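You operate a simulated robot arm through the tools that you are given. There is no shell and no other tool.

You are at the controls of a simulated robot arm. One attempt, no reset.

## Task
Bleed the test block, then move the black coupler to the GOOD pocket.
Fine: stand it upright there. Unclamp it only at 0.0 bar, and shut the red bleed knob again. Set down upright: what you pick out.

It is judged by the outcome, as a careful person would: the job done as asked, and still so three seconds after it is handed in. It fails if anything else is knocked over, pushed out of place, dropped, spilled or broken.

## Robot
A 7-joint arm with a two-finger parallel gripper, fixed in place. Base frame: the origin is at the foot of the arm, x ahead of it, y to its left, z up; the work surface is at about z = 0.88. Readings come in m, rad, newtons and seconds.
Its first joint turns from -2.897 to 2.897 rad. Payload 3.43 kg.
Tool frame: the origin (TCP) lies between the finger pads and is the grasp point; the fingertips stand 0.03 m ahead of it; z points along the fingers, y is the line along which they close. Largest opening 0.094 m; finger width 0.028, thickness 0.01; the body of the gripper, 0.05 by 0.096 m, starts 0.055 m behind the TCP.
Orientation is that of the tool frame in the base frame, as a unit quaternion [w, x, y, z]. With the fingers straight down and closing along the base's y, the tool's x points along the base's -x, its y along +y and its z along -z.

## Interface
- The arm moves only by the tool jog_arm. Its argument "rows" is a list of rows, each a list of 7 numbers: the shift along the tool's x, y, z in m, then the turn, a rotation vector about the tool's x, y, z in rad, then the opening, from 0 (shut) to 1 (fully open). In form: [[dx, dy, dz, wx, wy, wz, claw], ...]. A call has 1 to 20 rows; each row shifts and turns the commanded pose from where the row before left it, along the tool's axes as they then stand. Rows are played at 5 a second. More than 0.05 m and 0.15 rad between two rows, or a gripper value outside its range, and nothing of the call is played. A pose out of reach is approached as far as the arm can. The call stops where the force on the tool passes 40 N (or 10 N more than at its start, if that is more) or the arm is blocked; 0.2 s more then pass. Each finger travels about 0.045 m/s and halts on what it meets, pressing with about 27 N; the grip force reading is that of the motor and also rises with nothing between the fingers. The clock runs only during rows and for 0.2 s after the last one: add rows that do not move to give the fingers time. It gives the time, the measured TCP pose, the force on the tool (base axes), the opening and the grip force at its end, in the units of the frame above (readings bear some noise), with the torque about the TCP (base axes, N m) and any sound that the robot's microphone picked up.
- Cameras (640 x 400 px; columns grow to the right, rows downward): "scene" is fixed at [0.2152, -0.5113, 1.474]; the picture's right is [0.97, -0.23, 0.00], its down [-0.09, -0.37, -0.93] and it looks along [0.21, 0.90, -0.38] (base axes); focal length 317 px, centre (320, 200). "wrist" rides on the gripper at [0.076, 0.014, -0.102] in the tool frame; the picture's right is [-0.18, 0.98, 0.00], its down [-0.75, -0.14, -0.64] and it looks along [-0.63, -0.12, 0.77] (tool axes); focal length 243 px, centre (320, 200). There is no depth. A picture from a camera that has moved, and an enlarged one, comes with that camera's place and axes in the base frame and with its lens. The place of the scene camera against the robot may be out by one fixed shift of up to 0.012 m in any direction.
- snapshot(camera): a new picture of that camera. It takes no simulated time.
- zoom(camera, box): a new picture of the part [left, top, right, bottom] of that camera's present view, enlarged. It takes no simulated time.
- close_job(): hands the job in; it is judged then, once.

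Places have to be worked out from the pictures, the camera data and where the tool is seen. Open the gripper and draw the arm clear of the work before you hand the job in, unless the task says otherwise.

The tools are called after "Emit:" as a command line: name --pt "numbers of a row" for each row, then --argument value for the rest, lists and objects as JSON in quotes. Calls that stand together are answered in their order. jog_arm: Moves the arm, as the interface text tells. Its arguments: {"type":"object","properties":{"rows":{"type":"array","items":{"type":"array","items":{"type":"number"}}}},"required":["rows"]} The other tools are called the same way: snapshot (camera) takes a picture; zoom (camera, box) takes an enlarged picture of a part of a camera's view; close_job () hands the job in.

At the start:

```text
clock: 0.0
ee_pos: [0.5582, 0.3557, 1.2642]
orientation: [0.001, -0.001, 1.0, 0.0]
wrist_force: [-0.1, 0.4, 0.4]
wrist_torque: [-0.01, 0.0, -0.01]
grip_width: 0.0942
grasp_force: 0.1
```

scene: 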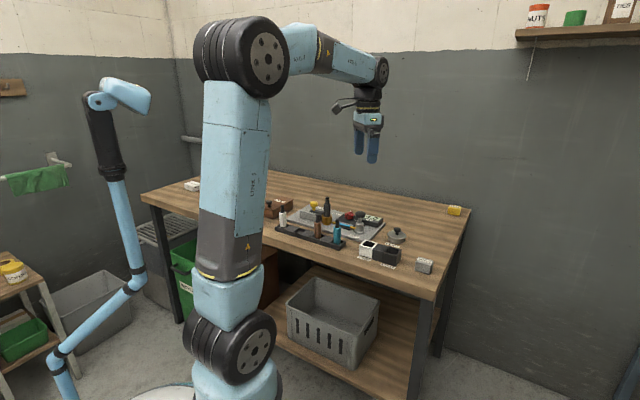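
wrist: 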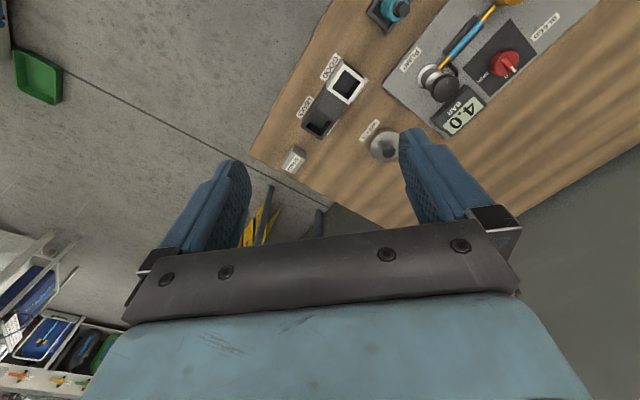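

I start by looking closely at the bench with both cameras to identify the parts.

Emit:
zoom --camera "scene" --box '[250, 180, 410, 280]'

Emit:
zoom --camera "scene" --box '[340, 200, 450, 280]'

Emit:
zoom --camera "wrist" --box '[260, 0, 640, 200]'

```text
4.00 times, centred on (330, 230) of scene
camera zoom: at [0.2152, -0.5113, 1.474], right [0.97, -0.23, 0.0], down [-0.09, -0.37, -0.93], along [0.21, 0.9, -0.38], focal length 1269 px, centre (280, 80)
```

zoom: 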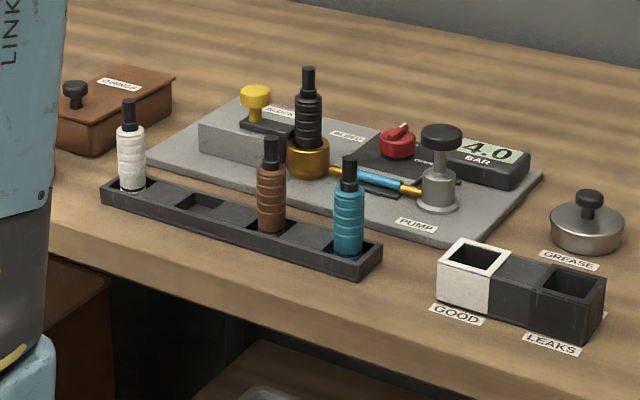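

```text
5.00 times, centred on (395, 240) of scene
camera zoom: at [0.2152, -0.5113, 1.474], right [0.97, -0.23, 0.0], down [-0.09, -0.37, -0.93], along [0.21, 0.9, -0.38], focal length 1586 px, centre (-55, 0)
```

zoom: 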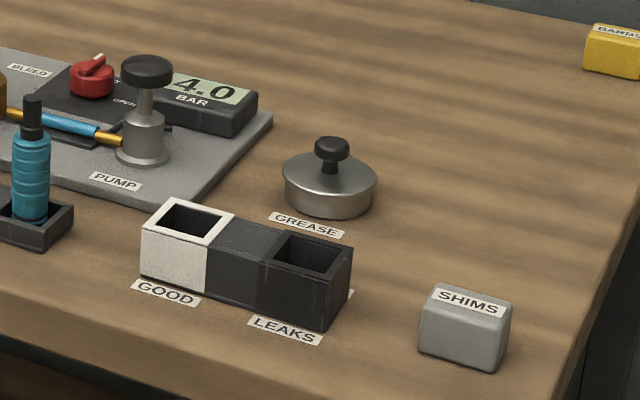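

```text
1.68 times, centred on (450, 100) of wrist
camera zoom: at [0.4821, 0.368, 1.3668], right [0.18, 0.98, 0.0], down [0.75, -0.14, 0.64], along [0.63, -0.12, -0.77], focal length 409 px, centre (101, 368)
```

zoom: 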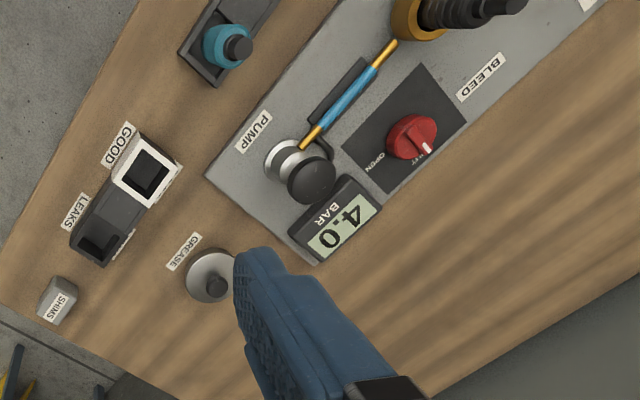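

The black coupler stands in a brass seat at about (0.50, 0.60), with the red bleed knob near (0.60, 0.60), the GOOD pocket near (0.60, 0.385), and the gauge reading 4.0 bar. I move the arm high over toward the test station to see it with the wrist camera.

Emit:
jog_arm --pt "0.0226 0.035 0 0 0 0 1" --pt "0.0226 0.035 0 0 0 0 1" --pt "0.0226 0.035 0 0 0 0 1" --pt "0.0226 0.035 0 0 0 0 1" --pt "0.0226 0.035 0 0 0 0 1" --pt "0.0226 0.035 0 0 0 0 1" --pt "0.0226 0.035 0 0 0 0 1" --pt "0 0 0 0 0 0 1" --pt "0 0 0 0 0 0 1"

Emit:
snapshot --camera "wrist"

Emit:
zoom --camera "wrist" --box '[160, 0, 480, 200]'

Emit:
zoom --camera "scene" --box '[290, 190, 390, 250]'

```text
clock: 2.0
ee_pos: [0.4005, 0.5999, 1.2645]
orientation: [0.0, 0.001, 1.0, 0.0]
wrist_force: [0.2, -0.2, -0.5]
wrist_torque: [0.01, 0.02, -0.02]
grip_width: 0.0939
grasp_force: 0.0
```

```text
taken
camera wrist: at [0.3242, 0.6127, 1.3679], right [0.18, 0.98, 0.0], down [0.75, -0.14, 0.64], along [0.63, -0.12, -0.77], focal length 243 px, centre (320, 200)
```

wrist: 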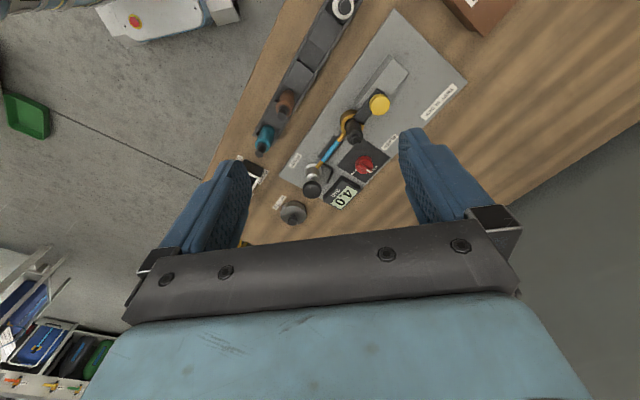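

```text
2.00 times, centred on (320, 100) of wrist
camera zoom: at [0.3242, 0.6127, 1.3679], right [0.18, 0.98, 0.0], down [0.75, -0.14, 0.64], along [0.63, -0.12, -0.77], focal length 485 px, centre (320, 400)
```

zoom: 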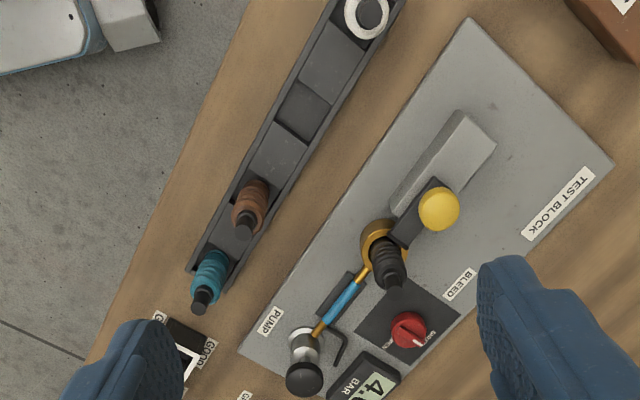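

```text
6.40 times, centred on (340, 220) of scene
camera zoom: at [0.2152, -0.5113, 1.474], right [0.97, -0.23, 0.0], down [-0.09, -0.37, -0.93], along [0.21, 0.9, -0.38], focal length 2030 px, centre (192, 72)
```

zoom: 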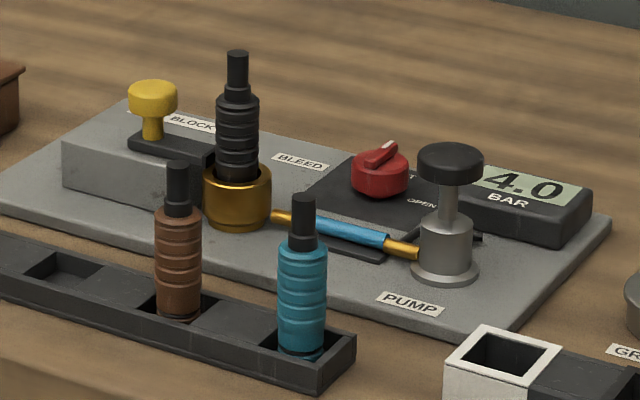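

The yellow knob appears to sit on a black clamp slide that reaches to the brass seat, and the red knob is a rotary one marked SHUT/OPEN. I move lower (fingertips at about 1.12, above everything) for a closer view.

Emit:
jog_arm --pt "-0.0231 0.013 0.0286 0 0 0 1" --pt "-0.0231 0.013 0.0286 0 0 0 1" --pt "-0.0231 0.013 0.0286 0 0 0 1" --pt "-0.0231 0.013 0.0286 0 0 0 1" --pt "0 0 0 0 0 0 1" --pt "0 0 0 0 0 0 1"

Emit:
snapshot --camera "wrist"

Emit:
zoom --camera "wrist" --box '[220, 20, 460, 170]'

```text
clock: 3.4
ee_pos: [0.4928, 0.6524, 1.1509]
orientation: [-0.001, 0.0, 1.0, 0.001]
wrist_force: [-0.3, -0.8, 0.3]
wrist_torque: [0.01, 0.0, 0.0]
grip_width: 0.0941
grasp_force: 0.1
```

```text
taken
camera wrist: at [0.4172, 0.6653, 1.2529], right [0.18, 0.98, 0.0], down [0.75, -0.14, 0.64], along [0.63, -0.12, -0.77], focal length 243 px, centre (320, 200)
```

wrist: 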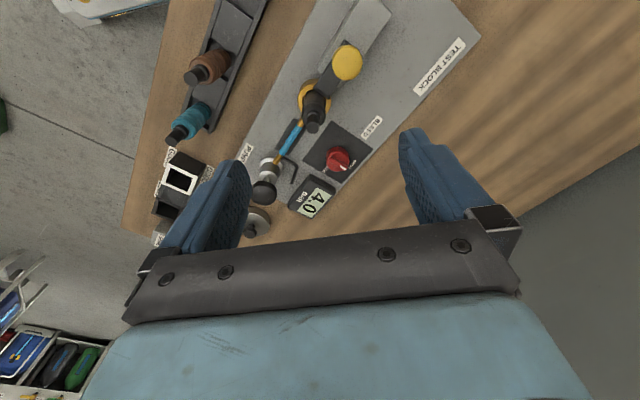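

```text
2.67 times, centred on (340, 95) of wrist
camera zoom: at [0.4172, 0.6653, 1.2529], right [0.18, 0.98, 0.0], down [0.75, -0.14, 0.64], along [0.63, -0.12, -0.77], focal length 647 px, centre (267, 480)
```

zoom: 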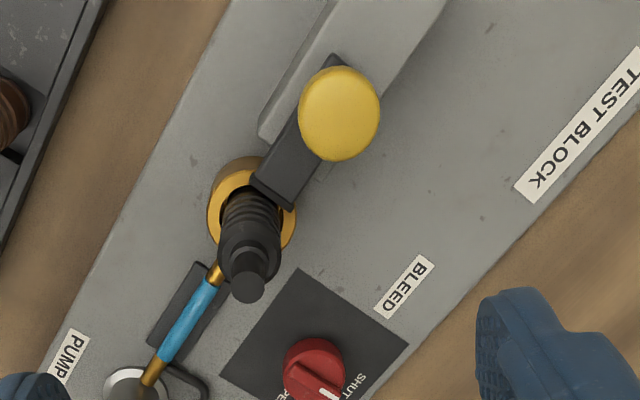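

The clamp bar runs along the 45° board axis from the yellow knob to the coupler seat. I zoom in on the red knob, the clamp and the pump area from this pose.

Emit:
zoom --camera "wrist" --box '[240, 110, 400, 220]'

Emit:
zoom --camera "wrist" --box '[280, 20, 380, 130]'

Emit:
zoom --camera "scene" --box '[335, 200, 395, 240]'

Emit:
zoom --camera "scene" --box '[295, 190, 345, 230]'

```text
3.64 times, centred on (320, 165) of wrist
camera zoom: at [0.4172, 0.6653, 1.2529], right [0.18, 0.98, 0.0], down [0.75, -0.14, 0.64], along [0.63, -0.12, -0.77], focal length 882 px, centre (320, 327)
```

zoom: 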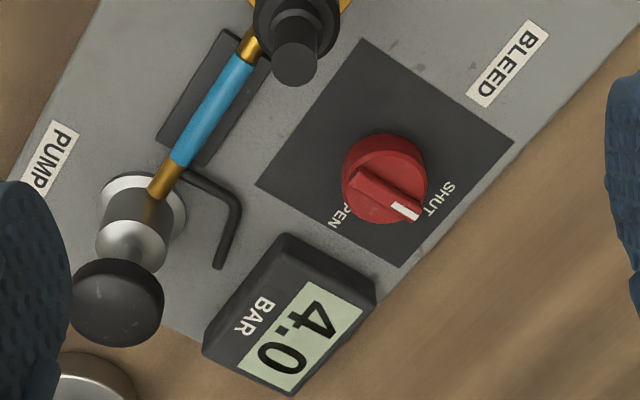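

```text
3.64 times, centred on (330, 75) of wrist
camera zoom: at [0.4172, 0.6653, 1.2529], right [0.18, 0.98, 0.0], down [0.75, -0.14, 0.64], along [0.63, -0.12, -0.77], focal length 882 px, centre (284, 654)
```

zoom: 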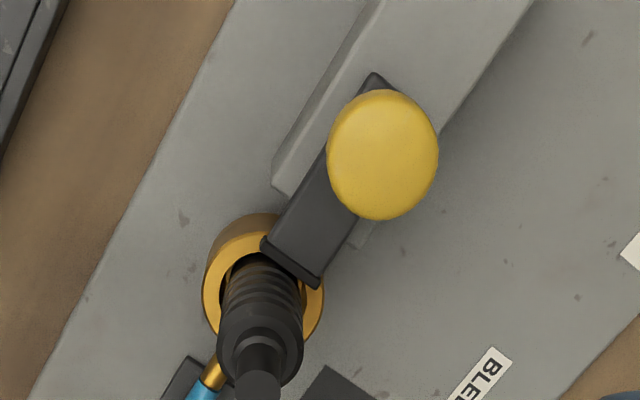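

```text
10.00 times, centred on (365, 220) of scene
camera zoom: at [0.2152, -0.5113, 1.474], right [0.97, -0.23, 0.0], down [-0.09, -0.37, -0.93], along [0.21, 0.9, -0.38], focal length 3173 px, centre (-130, 0)
```

zoom: 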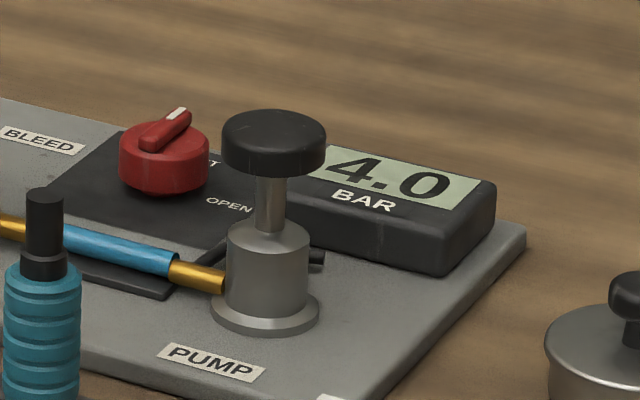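

```text
10.00 times, centred on (320, 210) of scene
camera zoom: at [0.2152, -0.5113, 1.474], right [0.97, -0.23, 0.0], down [-0.09, -0.37, -0.93], along [0.21, 0.9, -0.38], focal length 3173 px, centre (320, 100)
```

zoom: 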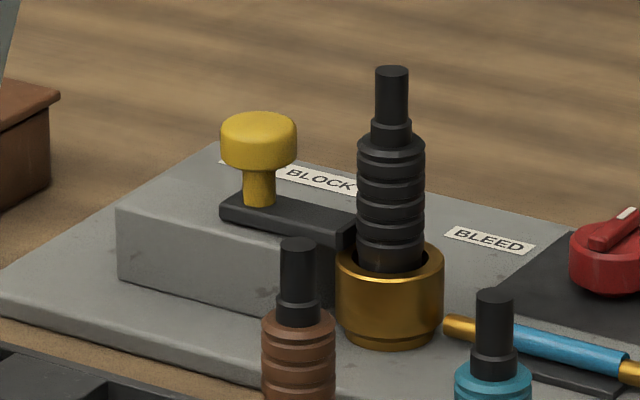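

The pointer stands at SHUT (base direction about +45°) and OPEN is about 90° clockwise from above, so the turn is +90° about the tool's z. So that the camera bracket stays away from the tall coupler, I turn the tool 45° clockwise first, at height, and check that it's reachable.

Emit:
jog_arm --pt "0 0 0 0 0 0.1309 1" --pt "0 0 0 0 0 0.1309 1" --pt "0 0 0 0 0 0.1309 1" --pt "0 0 0 0 0 0.1309 1" --pt "0 0 0 0 0 0.1309 1" --pt "0 0 0 0 0 0.1309 1" --pt "0 0 0 0 0 0 1" --pt "0 0 0 0 0 0 1"

Emit:
snapshot --camera "wrist"

Emit:
snapshot --camera "scene"

```text
clock: 5.2
ee_pos: [0.4924, 0.6525, 1.151]
orientation: [0.001, 0.383, 0.924, 0.0]
wrist_force: [-0.9, 0.1, 0.1]
wrist_torque: [-0.02, 0.02, 0.01]
grip_width: 0.0943
grasp_force: 0.1
```

```text
taken
camera wrist: at [0.4488, 0.715, 1.2528], right [0.83, 0.56, 0.0], down [0.43, -0.63, 0.64], along [0.36, -0.53, -0.77], focal length 243 px, centre (320, 200)
```

wrist: 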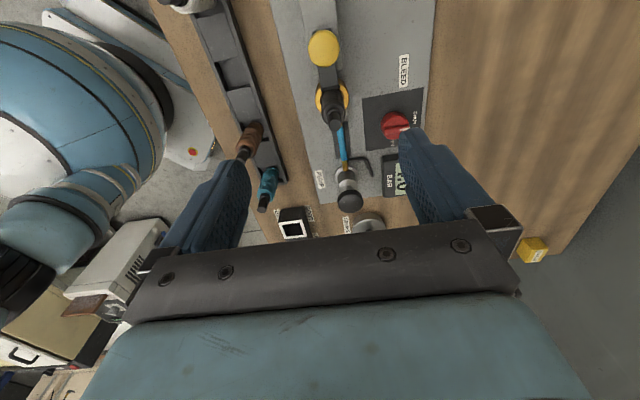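

```text
taken
```

scene: 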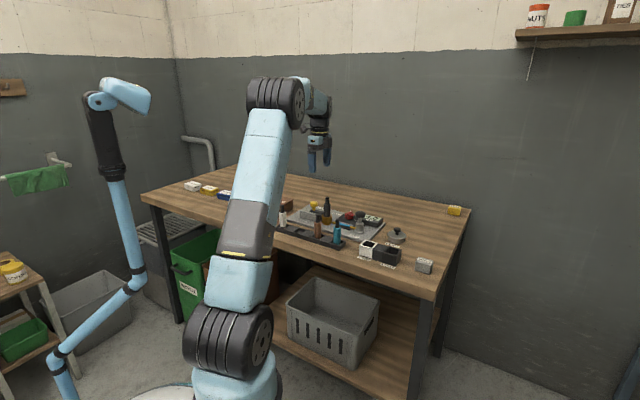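

The 45° turn worked cleanly. I zoom on this view, now lined up with the board, to triangulate the knob, clamp and coupler.

Emit:
zoom --camera "wrist" --box '[280, 20, 440, 120]'

Emit:
zoom --camera "wrist" --box '[300, 80, 460, 240]'

Emit:
zoom --camera "wrist" --box '[180, 0, 380, 240]'

```text
4.00 times, centred on (360, 70) of wrist
camera zoom: at [0.4488, 0.715, 1.2528], right [0.83, 0.56, 0.0], down [0.43, -0.63, 0.64], along [0.36, -0.53, -0.77], focal length 970 px, centre (160, 720)
```

zoom: 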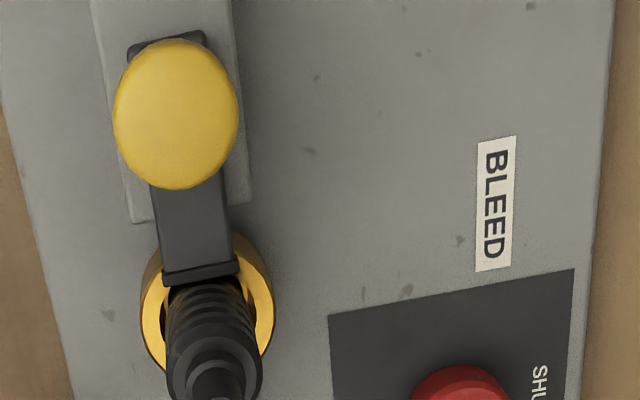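

```text
2.50 times, centred on (380, 160) of wrist
camera zoom: at [0.4488, 0.715, 1.2528], right [0.83, 0.56, 0.0], down [0.43, -0.63, 0.64], along [0.36, -0.53, -0.77], focal length 606 px, centre (170, 300)
```

zoom: 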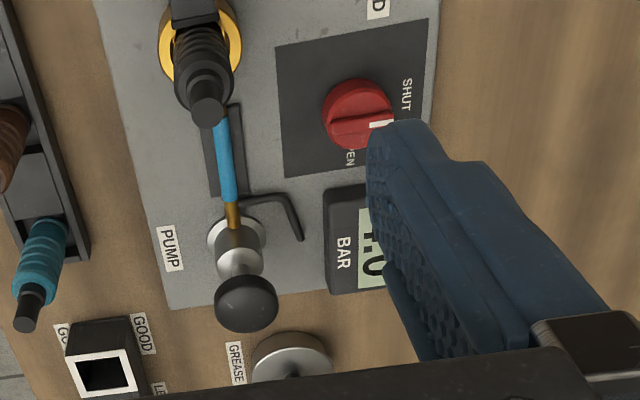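

```text
1.67 times, centred on (280, 120) of wrist
camera zoom: at [0.4488, 0.715, 1.2528], right [0.83, 0.56, 0.0], down [0.43, -0.63, 0.64], along [0.36, -0.53, -0.77], focal length 404 px, centre (387, 333)
```

zoom: 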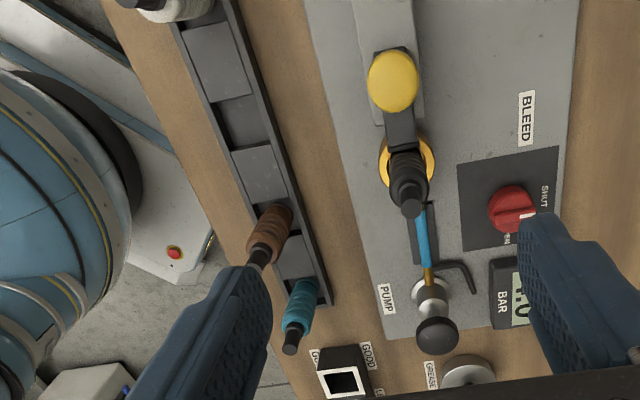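

Triangulation puts the red knob at about (0.6235, 0.658) with its top at about z 0.905, the coupler at (0.518, 0.640) with its top at about 1.00, and the yellow clamp knob at (0.475, 0.684, 0.955). I move above the red knob at height, then look again.

Emit:
jog_arm --pt "-0.0297 0.0321 0 0 0 0 1" --pt "-0.0297 0.0321 0 0 0 0 1" --pt "-0.0297 0.0321 0 0 0 0 1" --pt "0 0 0.035 0 0 0 0.8" --pt "0 0 0.035 0 0 0 0.8" --pt "0 0 0 0 0 0 0.8" --pt "0 0 0 0 0 0 0.8"

Emit:
snapshot --camera "wrist"

Emit:
zoom --camera "scene" --box '[300, 160, 400, 240]'

```text
clock: 6.8
ee_pos: [0.6222, 0.6564, 1.0811]
orientation: [0.0, 0.383, 0.924, 0.0]
wrist_force: [-0.8, 0.2, -0.1]
wrist_torque: [0.03, -0.01, -0.04]
grip_width: 0.0753
grasp_force: 0.1
```

```text
taken
camera wrist: at [0.5795, 0.7202, 1.1825], right [0.83, 0.56, 0.0], down [0.43, -0.63, 0.64], along [0.36, -0.53, -0.77], focal length 243 px, centre (320, 200)
```

wrist: 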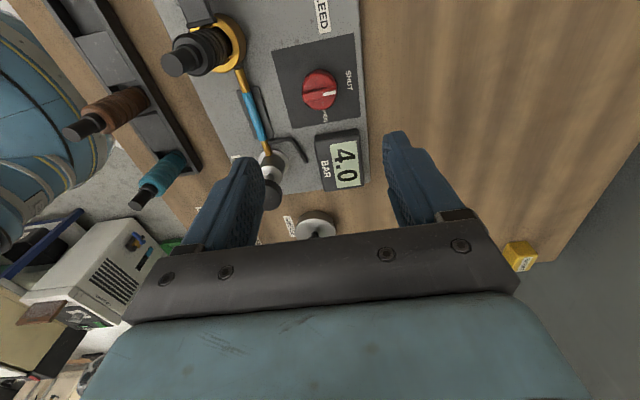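

```text
5.00 times, centred on (350, 200) of scene
camera zoom: at [0.2152, -0.5113, 1.474], right [0.97, -0.23, 0.0], down [-0.09, -0.37, -0.93], along [0.21, 0.9, -0.38], focal length 1586 px, centre (170, 200)
```

zoom: 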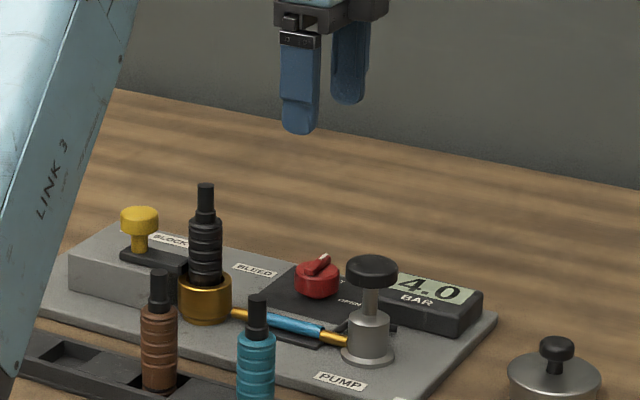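

The point under the TCP should project to about (320, 92), and the red knob appears at about (320, 90), so the alignment is good. I check with an enlarged view before descending.

Emit:
zoom --camera "wrist" --box '[270, 40, 370, 140]'

```text
4.00 times, centred on (320, 90) of wrist
camera zoom: at [0.5795, 0.7202, 1.1825], right [0.83, 0.56, 0.0], down [0.43, -0.63, 0.64], along [0.36, -0.53, -0.77], focal length 970 px, centre (320, 640)
```

zoom: 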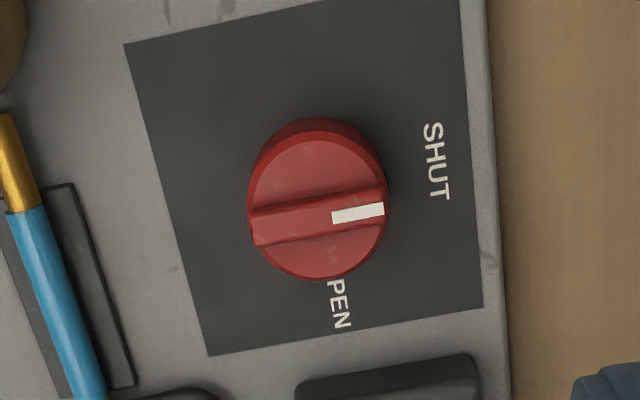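

The knob is centred under the TCP within about a millimetre. I descend so the fingertips straddle the knob body (TCP z about 0.927) and pause before closing.

Emit:
jog_arm --pt "0 0 0.035 0 0 0 0.8" --pt "0 0 0.035 0 0 0 0.8" --pt "0 0 0.03 0 0 0 0.8" --pt "0 0 0.02 0 0 0 0.8" --pt "0 0 0.015 0 0 0 0.8" --pt "0 0 0.01 0 0 0 0.8" --pt "0 0 0.007 0 0 0 0.8" --pt "0 0 0 0 0 0 0.8" --pt "0 0 0 0 0 0 0.8"

Emit:
snapshot --camera "wrist"

Emit:
zoom --camera "scene" --box '[310, 180, 400, 240]'

```text
clock: 8.8
ee_pos: [0.6239, 0.6566, 0.9293]
orientation: [0.0, 0.382, 0.924, 0.0]
wrist_force: [0.1, -0.2, -0.5]
wrist_torque: [0.02, -0.03, -0.01]
grip_width: 0.0753
grasp_force: 0.1
```

```text
taken
camera wrist: at [0.5798, 0.7202, 1.0309], right [0.83, 0.56, 0.0], down [0.43, -0.63, 0.64], along [0.36, -0.53, -0.77], focal length 243 px, centre (320, 200)
```

wrist: 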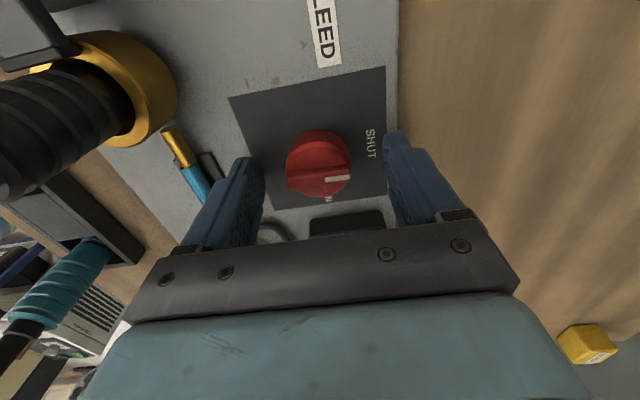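

```text
6.67 times, centred on (355, 210) of scene
camera zoom: at [0.2152, -0.5113, 1.474], right [0.97, -0.23, 0.0], down [-0.09, -0.37, -0.93], along [0.21, 0.9, -0.38], focal length 2115 px, centre (87, 133)
```

zoom: 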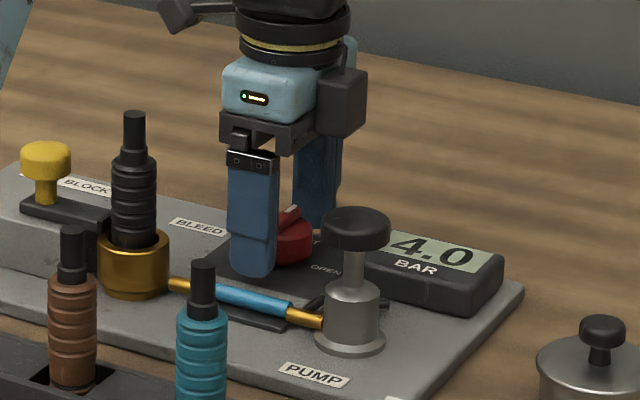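

The fingers straddle the knob with no contact. I go 3 mm lower and close on it.

Emit:
jog_arm --pt "0 0 0.003 0 0 0 0.8" --pt "0 0 0 0 0 0 0.5" --pt "0 0 0 0 0 0 0.3" --pt "0 0 0 0 0 0 0.2" --pt "0 0 0 0 0 0 0.2" --pt "0 0 0 0 0 0 0.2"

Emit:
snapshot --camera "wrist"

```text
clock: 10.2
ee_pos: [0.6222, 0.6571, 0.9262]
orientation: [-0.001, 0.382, 0.924, -0.001]
wrist_force: [-6.4, -7.4, -0.7]
wrist_torque: [-0.17, 0.13, -0.05]
grip_width: 0.0381
grasp_force: 44.9
```

```text
taken
camera wrist: at [0.5792, 0.7199, 1.0278], right [0.83, 0.56, 0.0], down [0.43, -0.63, 0.64], along [0.36, -0.53, -0.77], focal length 243 px, centre (320, 200)
```

wrist: 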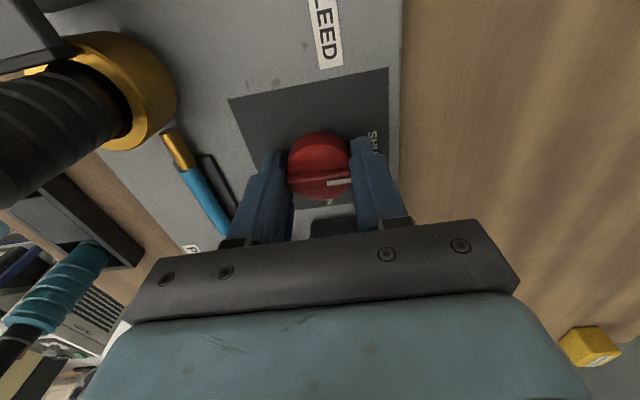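

Grip width 0.038 confirms the knob is held; a side force of about 10 N shows I'm about 1 mm off along the closing axis. I ease that off and begin the clockwise turn, a first part only.

Emit:
jog_arm --pt "0 -0.001 0 0 0 0 0.2" --pt "0 0 0 0 0 0.1 0.2" --pt "0 0 0 0 0 0.1 0.2" --pt "0 0 0 0 0 0.1 0.2" --pt "0 0 0 0 0 0 0.2"

Emit:
zoom --camera "wrist" --box '[240, 100, 400, 220]'

Emit:
zoom --camera "scene" --box '[310, 180, 400, 240]'

```text
clock: 11.4
ee_pos: [0.6226, 0.6567, 0.926]
orientation: [0.0, 0.517, 0.856, 0.0]
wrist_force: [3.5, 4.2, 0.7]
wrist_torque: [0.31, -0.03, 0.01]
grip_width: 0.0375
grasp_force: 44.9
```

```text
3.33 times, centred on (320, 160) of wrist
camera zoom: at [0.5999, 0.7297, 1.0279], right [0.96, 0.29, 0.0], down [0.23, -0.73, 0.64], along [0.19, -0.61, -0.77], focal length 809 px, centre (320, 333)
```

zoom: 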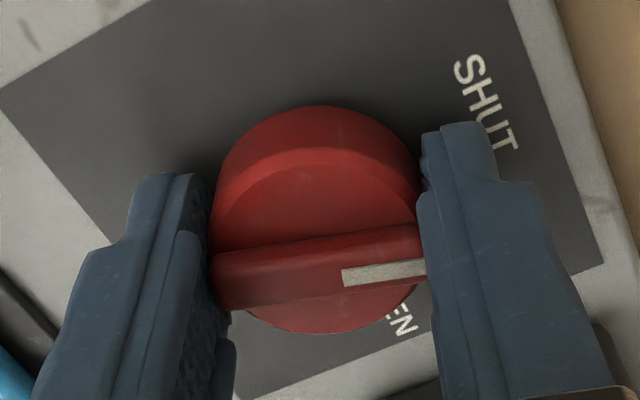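

```text
6.67 times, centred on (355, 210) of scene
camera zoom: at [0.2152, -0.5113, 1.474], right [0.97, -0.23, 0.0], down [-0.09, -0.37, -0.93], along [0.21, 0.9, -0.38], focal length 2115 px, centre (87, 133)
```

zoom: 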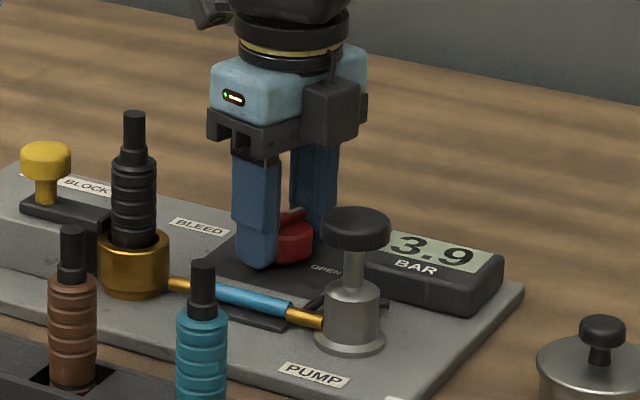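

The knob follows the fingers and the gauge already shows 3.9 bar. I continue the turn to OPEN in two stages.

Emit:
jog_arm --pt "0 0 0 0 0 0.12 0.2" --pt "0 0 0 0 0 0.12 0.2" --pt "0 0 0 0 0 0.12 0.2" --pt "0 0 0 0 0 0.12 0.2" --pt "0 0 0 0 0 0.12 0.2" --pt "0 0 0 0 0 0 0.2"

Emit:
zoom --camera "wrist" --box '[240, 100, 400, 220]'

Emit:
zoom --camera "scene" --box '[310, 180, 400, 240]'

```text
clock: 12.8
ee_pos: [0.6229, 0.6583, 0.9265]
orientation: [0.0, 0.747, 0.664, 0.0]
wrist_force: [-2.2, 10.2, 5.9]
wrist_torque: [-0.18, -0.01, 0.02]
grip_width: 0.0378
grasp_force: 45.2
```

```text
3.33 times, centred on (320, 160) of wrist
camera zoom: at [0.6454, 0.7296, 1.0279], right [0.95, -0.3, 0.0], down [-0.23, -0.73, 0.64], along [-0.19, -0.61, -0.77], focal length 809 px, centre (320, 333)
```

zoom: 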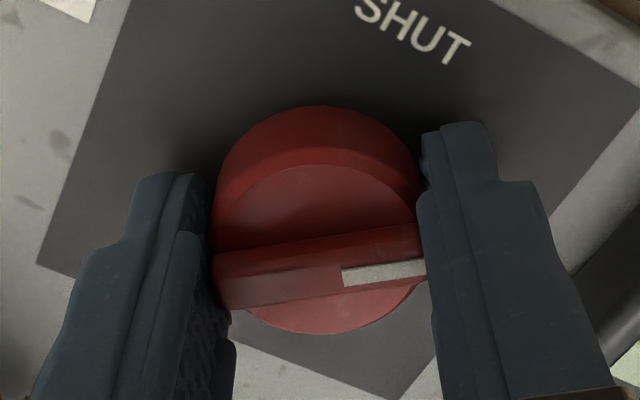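

```text
6.67 times, centred on (355, 210) of scene
camera zoom: at [0.2152, -0.5113, 1.474], right [0.97, -0.23, 0.0], down [-0.09, -0.37, -0.93], along [0.21, 0.9, -0.38], focal length 2115 px, centre (87, 133)
```

zoom: 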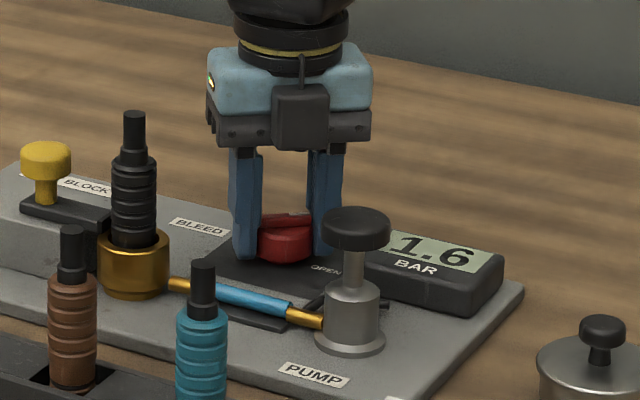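

Gauge is down to 1.6 bar. I turn the knob most of the rest of the way to OPEN and let the pressure drop.

Emit:
jog_arm --pt "0 0 0 0 0 0.12 0.2" --pt "0 0 0 0 0 0.12 0.2" --pt "0 0 0 0 0 0.12 0.2" --pt "0 0 0 0 0 0.12 0.2" --pt "0 0 0 0 0 0.1 0.2" --pt "0 0 0 0 0 0 0.2" --pt "0 0 0 0 0 0 0.2" --pt "0 0 0 0 0 0 0.2"

Emit:
zoom --camera "wrist" --box '[240, 100, 400, 220]'

Emit:
zoom --camera "scene" --box '[310, 180, 400, 240]'

```text
clock: 14.6
ee_pos: [0.6233, 0.657, 0.9255]
orientation: [0.0, 0.906, 0.424, 0.0]
wrist_force: [-2.6, 13.5, 7.3]
wrist_torque: [-0.11, 0.37, -0.02]
grip_width: 0.0377
grasp_force: 45.2
```

```text
3.33 times, centred on (320, 160) of wrist
camera zoom: at [0.6819, 0.7051, 1.0279], right [0.64, -0.77, 0.0], down [-0.59, -0.49, 0.64], along [-0.5, -0.41, -0.77], focal length 809 px, centre (320, 333)
```

zoom: 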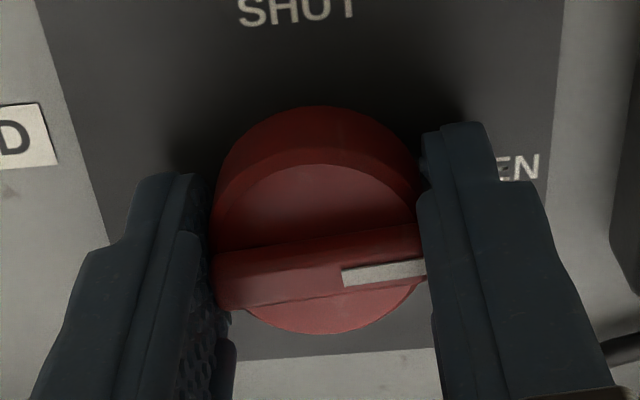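

```text
6.67 times, centred on (355, 210) of scene
camera zoom: at [0.2152, -0.5113, 1.474], right [0.97, -0.23, 0.0], down [-0.09, -0.37, -0.93], along [0.21, 0.9, -0.38], focal length 2115 px, centre (87, 133)
```

zoom: 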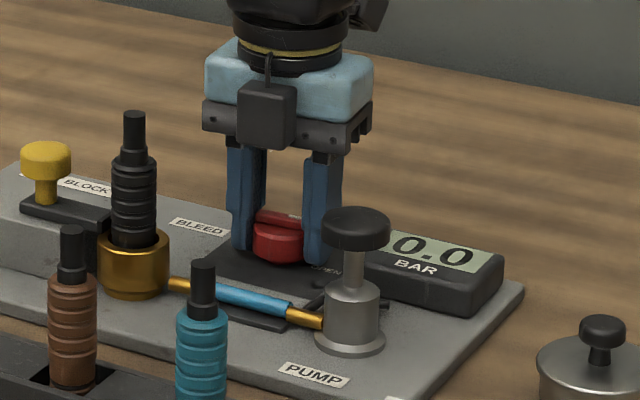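

The gauge reads 0.0 bar. I hold it open another second to drain fully, then check again.

Emit:
jog_arm --pt "0 0 0 0 0 0 0.2" --pt "0 0 0 0 0 0 0.2" --pt "0 0 0 0 0 0 0.2" --pt "0 0 0 0 0 0 0.2" --pt "0 0 0 0 0 0 0.2" --pt "0 0 0 0 0 0 0.2" --pt "0 0 0 0 0 0 0.2" --pt "0 0 0 0 0 0 0.2" --pt "0 0 0 0 0 0 0.2" --pt "0 0 0 0 0 0 0.2"

Emit:
zoom --camera "scene" --box '[330, 190, 400, 240]'

```text
clock: 16.8
ee_pos: [0.6216, 0.6579, 0.9255]
orientation: [0.001, 0.906, 0.424, 0.0]
wrist_force: [-5.4, 19.5, 7.9]
wrist_torque: [0.41, 0.08, -0.02]
grip_width: 0.0377
grasp_force: 44.6
```

```text
8.00 times, centred on (365, 215) of scene
camera zoom: at [0.2152, -0.5113, 1.474], right [0.97, -0.23, 0.0], down [-0.09, -0.37, -0.93], along [0.21, 0.9, -0.38], focal length 2538 px, centre (-40, 80)
```

zoom: 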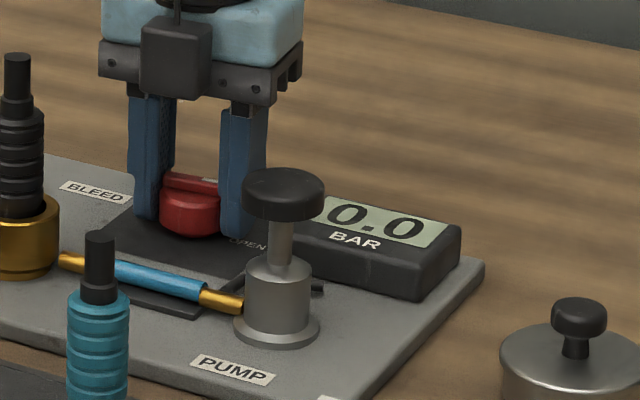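

The gauge holds steady at 0.0 bar. While I still have the grip, I relieve the small side force and turn the knob back to SHUT (counter-clockwise).

Emit:
jog_arm --pt "0.0006 -0.0009 0 0 0 0 0.2" --pt "0 0 0 0 0 -0.12 0.2" --pt "0 0 0 0 0 -0.12 0.2" --pt "0 0 0 0 0 -0.12 0.2" --pt "0 0 0 0 0 -0.12 0.2" --pt "0 0 0 0 0 -0.12 0.2" --pt "0 0 0 0 0 -0.12 0.2" --pt "0 0 0 0 0 0 0.2"

Emit:
zoom --camera "wrist" --box '[240, 100, 400, 220]'

Emit:
zoom --camera "scene" --box '[330, 190, 400, 240]'

```text
clock: 18.6
ee_pos: [0.622, 0.6577, 0.9254]
orientation: [-0.001, 0.697, 0.717, -0.001]
wrist_force: [-3.2, -1.5, 5.6]
wrist_torque: [-0.31, -0.08, -0.01]
grip_width: 0.0376
grasp_force: 45.1
```

```text
3.33 times, centred on (320, 160) of wrist
camera zoom: at [0.6348, 0.7322, 1.0278], right [0.99, -0.16, 0.0], down [-0.12, -0.76, 0.64], along [-0.1, -0.63, -0.77], focal length 809 px, centre (320, 333)
```

zoom: 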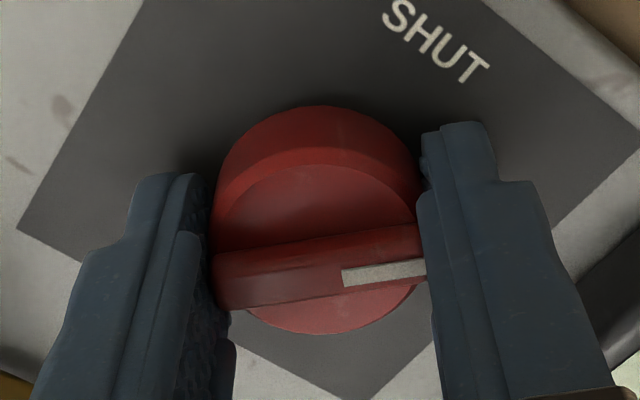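

```text
8.00 times, centred on (365, 215) of scene
camera zoom: at [0.2152, -0.5113, 1.474], right [0.97, -0.23, 0.0], down [-0.09, -0.37, -0.93], along [0.21, 0.9, -0.38], focal length 2538 px, centre (-40, 80)
```

zoom: 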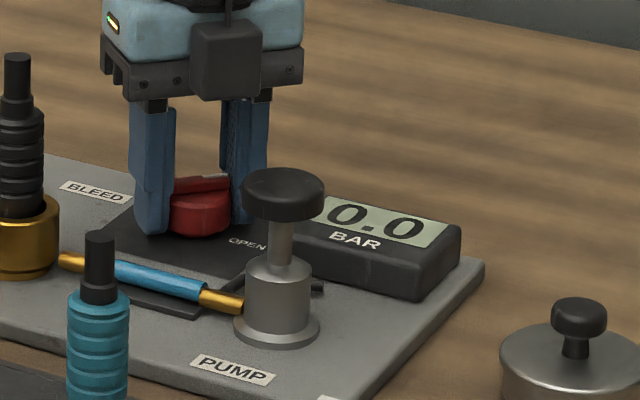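

Halfway back and still 0.0 bar; I finish the turn to SHUT.

Emit:
jog_arm --pt "0 0 0 0 0 -0.127 0.2" --pt "0 0 0 0 0 -0.127 0.2" --pt "0 0 0 0 0 -0.127 0.2" --pt "0 0 0 0 0 -0.127 0.2" --pt "0 0 0 0 0 -0.127 0.2" --pt "0 0 0 0 0 -0.127 0.2" --pt "0 0 0 0 0 -0.02 0.2" --pt "0 0 0 0 0 0 0.2"

Emit:
zoom --camera "wrist" --box '[240, 100, 400, 220]'

Emit:
zoom --camera "scene" --box '[330, 190, 400, 240]'

```text
clock: 20.4
ee_pos: [0.6227, 0.658, 0.9264]
orientation: [0.0, 0.372, 0.928, 0.0]
wrist_force: [-0.6, -2.2, 1.3]
wrist_torque: [0.2, 0.1, -0.66]
grip_width: 0.0376
grasp_force: 45.5
```

```text
3.33 times, centred on (320, 160) of wrist
camera zoom: at [0.5776, 0.7189, 1.0279], right [0.81, 0.58, 0.0], down [0.45, -0.62, 0.64], along [0.37, -0.52, -0.77], focal length 809 px, centre (320, 333)
```

zoom: 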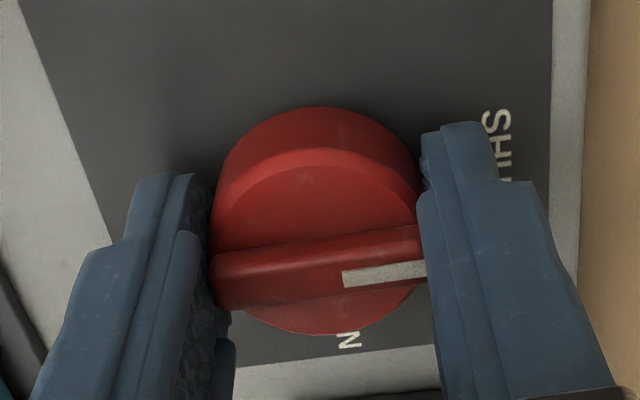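

```text
8.00 times, centred on (365, 215) of scene
camera zoom: at [0.2152, -0.5113, 1.474], right [0.97, -0.23, 0.0], down [-0.09, -0.37, -0.93], along [0.21, 0.9, -0.38], focal length 2538 px, centre (-40, 80)
```

zoom: 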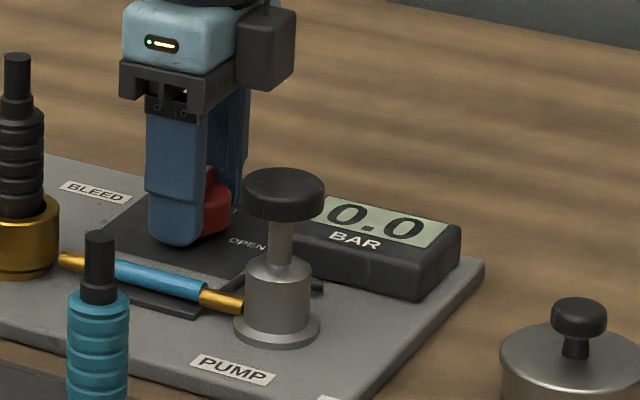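

A torque of about −0.66 N·m shows the knob is against its SHUT stop, and the gauge reads 0.0. I release and lift clear, then check the knob and gauge.

Emit:
jog_arm --pt "0 0 0 0 0 0 0.8" --pt "0 0 0 0 0 0 0.8" --pt "0 0 0 0 0 0 0.8" --pt "0 0 0 0 0 0 0.8" --pt "0 0 -0.02 0 0 0 0.8" --pt "0 0 -0.04 0 0 0 0.8" --pt "0 0 -0.045 0 0 0 0.8" --pt "0 0 -0.045 0 0 0 0.8" --pt "0 0 0 0 0 0 0.8"

Emit:
zoom --camera "scene" --box '[290, 180, 400, 250]'

Emit:
snapshot --camera "wrist"

Emit:
zoom --camera "wrist" --box '[270, 40, 370, 140]'

```text
clock: 22.4
ee_pos: [0.6216, 0.657, 1.0758]
orientation: [0.0, 0.373, 0.928, 0.0]
wrist_force: [0.5, 0.0, 0.5]
wrist_torque: [-0.01, 0.0, 0.01]
grip_width: 0.0753
grasp_force: 0.0
```

```text
5.71 times, centred on (345, 215) of scene
camera zoom: at [0.2152, -0.5113, 1.474], right [0.97, -0.23, 0.0], down [-0.09, -0.37, -0.93], along [0.21, 0.9, -0.38], focal length 1813 px, centre (177, 114)
```

zoom: 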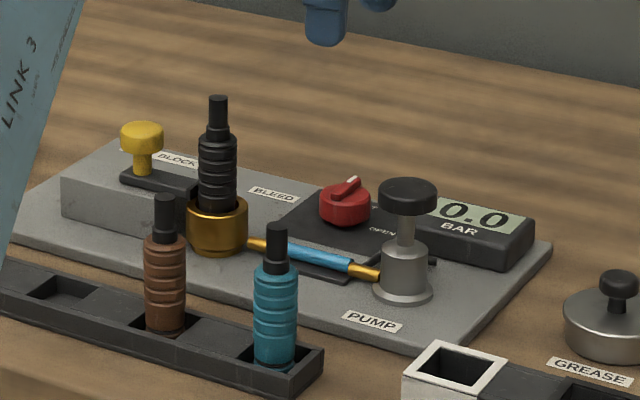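

```text
taken
camera wrist: at [0.5775, 0.7195, 1.1777], right [0.81, 0.58, 0.0], down [0.45, -0.62, 0.64], along [0.37, -0.52, -0.77], focal length 243 px, centre (320, 200)
```

wrist: 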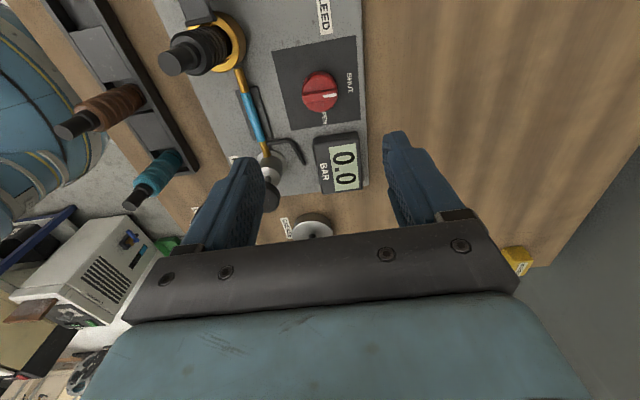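

```text
4.00 times, centred on (320, 90) of wrist
camera zoom: at [0.5775, 0.7195, 1.1777], right [0.81, 0.58, 0.0], down [0.45, -0.62, 0.64], along [0.37, -0.52, -0.77], focal length 970 px, centre (320, 640)
```

zoom: 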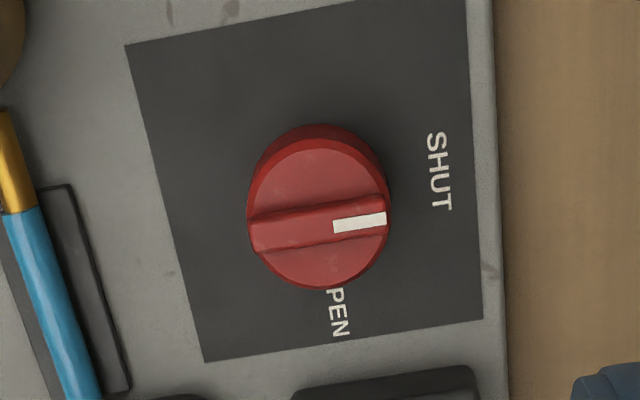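

The knob is at SHUT and the gauge holds at 0.0 bar. Next I raise a bit and move over the yellow clamp knob at about (0.475, 0.684), then check alignment and the gauge again before unclamping.

Emit:
jog_arm --pt "0 0 -0.03 0 0 0.022 0.8" --pt "0.0308 -0.02115 0 0 0 0 0.8" --pt "0.0308 -0.02115 0 0 0 0 0.8" --pt "0.0308 -0.02115 0 0 0 0 0.8" --pt "0.0308 -0.02115 0 0 0 0 0.8" --pt "0 0 0 0 0 0 0.8" --pt "0 0 0 0 0 0 0.8"

Emit:
snapshot --camera "wrist"

Emit:
zoom --camera "wrist" --box '[250, 40, 390, 180]'

Emit:
zoom --camera "scene" --box '[270, 170, 400, 250]'

```text
clock: 24.0
ee_pos: [0.4751, 0.6846, 1.1055]
orientation: [0.0, 0.383, 0.924, 0.0]
wrist_force: [-0.5, 0.6, 0.3]
wrist_torque: [-0.01, 0.01, -0.03]
grip_width: 0.0751
grasp_force: 0.0
```

```text
taken
camera wrist: at [0.4314, 0.7474, 1.2078], right [0.83, 0.56, 0.0], down [0.43, -0.63, 0.64], along [0.36, -0.53, -0.77], focal length 243 px, centre (320, 200)
```

wrist: 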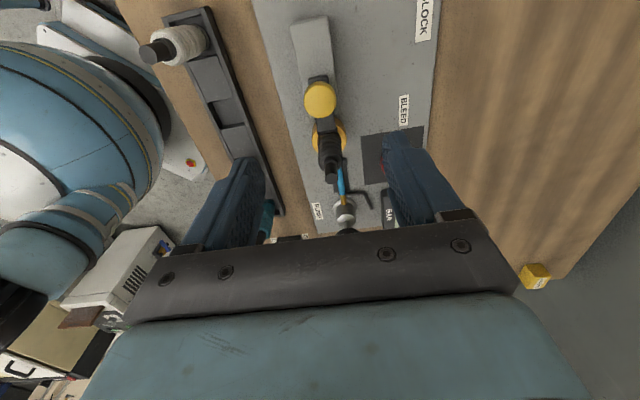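

```text
2.86 times, centred on (320, 110) of wrist
camera zoom: at [0.4314, 0.7474, 1.2078], right [0.83, 0.56, 0.0], down [0.43, -0.63, 0.64], along [0.36, -0.53, -0.77], focal length 693 px, centre (320, 457)
```

zoom: 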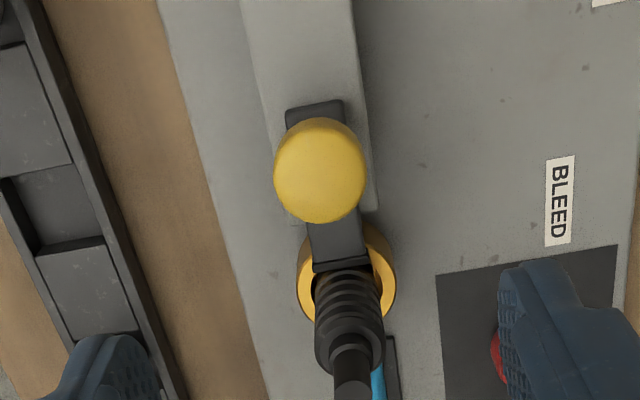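

```text
4.92 times, centred on (335, 210) of scene
camera zoom: at [0.2152, -0.5113, 1.474], right [0.97, -0.23, 0.0], down [-0.09, -0.37, -0.93], along [0.21, 0.9, -0.38], focal length 1562 px, centre (246, 151)
```

zoom: 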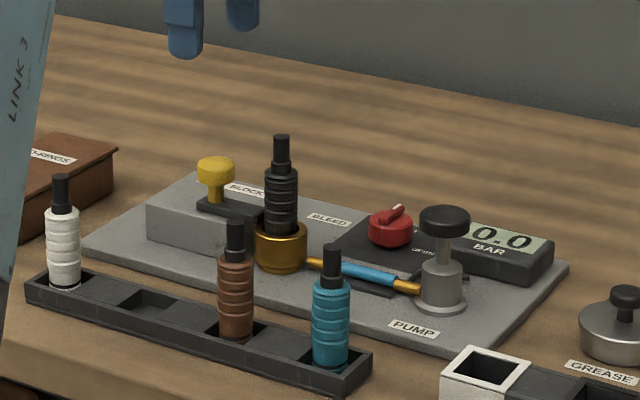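

The yellow cap sits centred under the TCP, and the gauge still reads 0.0 bar. I descend until the fingertips are around the cap (TCP z about 0.963), still above the block.

Emit:
jog_arm --pt "0 0 0.035 0 0 0 0.7" --pt "0 0 0.035 0 0 0 0.7" --pt "0 0 0.03 0 0 0 0.7" --pt "0 0 0.02 0 0 0 0.7" --pt "0 0 0.013 0 0 0 0.7" --pt "0 0 0.009 0 0 0 0.7" --pt "0 0 0 0 0 0 0.7" --pt "0 0 0 0 0 0 0.7"

Emit:
snapshot --camera "wrist"

Emit:
zoom --camera "scene" --box '[270, 170, 400, 250]'

```text
clock: 25.8
ee_pos: [0.4757, 0.6855, 0.9639]
orientation: [0.0, 0.382, 0.924, -0.001]
wrist_force: [-0.6, 0.6, -0.4]
wrist_torque: [0.02, 0.0, 0.01]
grip_width: 0.0657
grasp_force: 0.1
```

```text
taken
camera wrist: at [0.432, 0.7476, 1.0657], right [0.83, 0.56, 0.0], down [0.43, -0.63, 0.64], along [0.36, -0.53, -0.77], focal length 243 px, centre (320, 200)
```

wrist: 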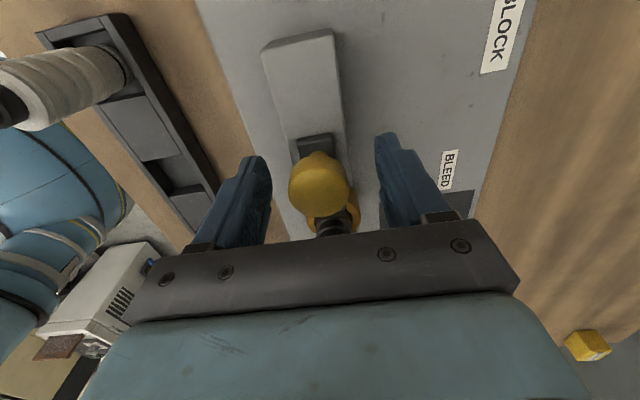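

```text
4.92 times, centred on (335, 210) of scene
camera zoom: at [0.2152, -0.5113, 1.474], right [0.97, -0.23, 0.0], down [-0.09, -0.37, -0.93], along [0.21, 0.9, -0.38], focal length 1562 px, centre (246, 151)
```

zoom: 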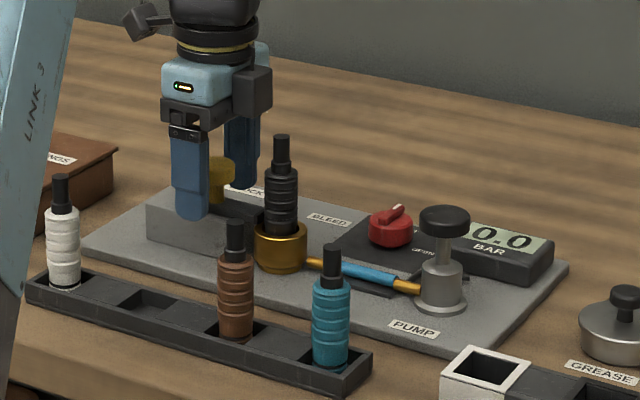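

Fingers straddle the yellow cap with no contact. I close on it.

Emit:
jog_arm --pt "0 0 0 0 0 0 0.5" --pt "0 0 0 0 0 0 0.3" --pt "0 0 0 0 0 0 0.15" --pt "0 0 0 0 0 0 0.15" --pt "0 0 0 0 0 0 0.15"

Emit:
zoom --camera "wrist" --box '[240, 100, 400, 240]'

Emit:
zoom --camera "scene" --box '[290, 180, 400, 240]'

```text
clock: 27.0
ee_pos: [0.4748, 0.6851, 0.9642]
orientation: [0.0, 0.382, 0.924, -0.001]
wrist_force: [-8.3, -8.0, -2.5]
wrist_torque: [0.16, -0.17, -0.01]
grip_width: 0.0315
grasp_force: 44.8
```

```text
2.86 times, centred on (320, 170) of wrist
camera zoom: at [0.4313, 0.7474, 1.0658], right [0.82, 0.57, 0.0], down [0.43, -0.63, 0.64], along [0.36, -0.53, -0.77], focal length 693 px, centre (320, 286)
```

zoom: 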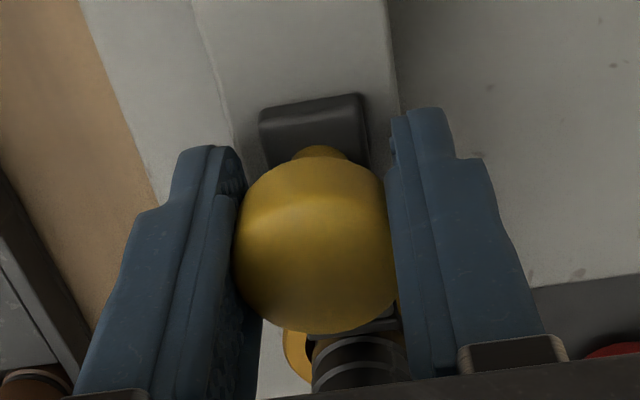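

```text
5.82 times, centred on (345, 210) of scene
camera zoom: at [0.2152, -0.5113, 1.474], right [0.97, -0.23, 0.0], down [-0.09, -0.37, -0.93], along [0.21, 0.9, -0.38], focal length 1846 px, centre (174, 142)
```

zoom: 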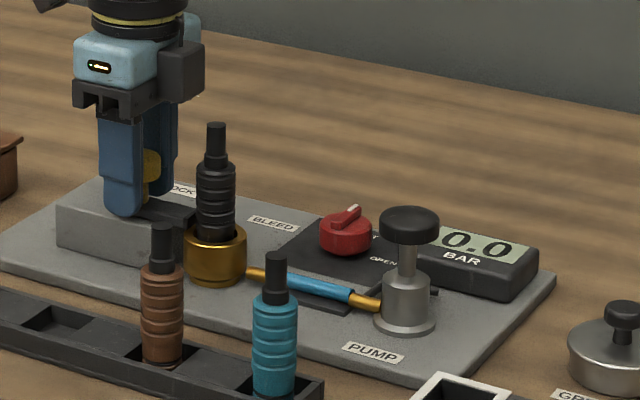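

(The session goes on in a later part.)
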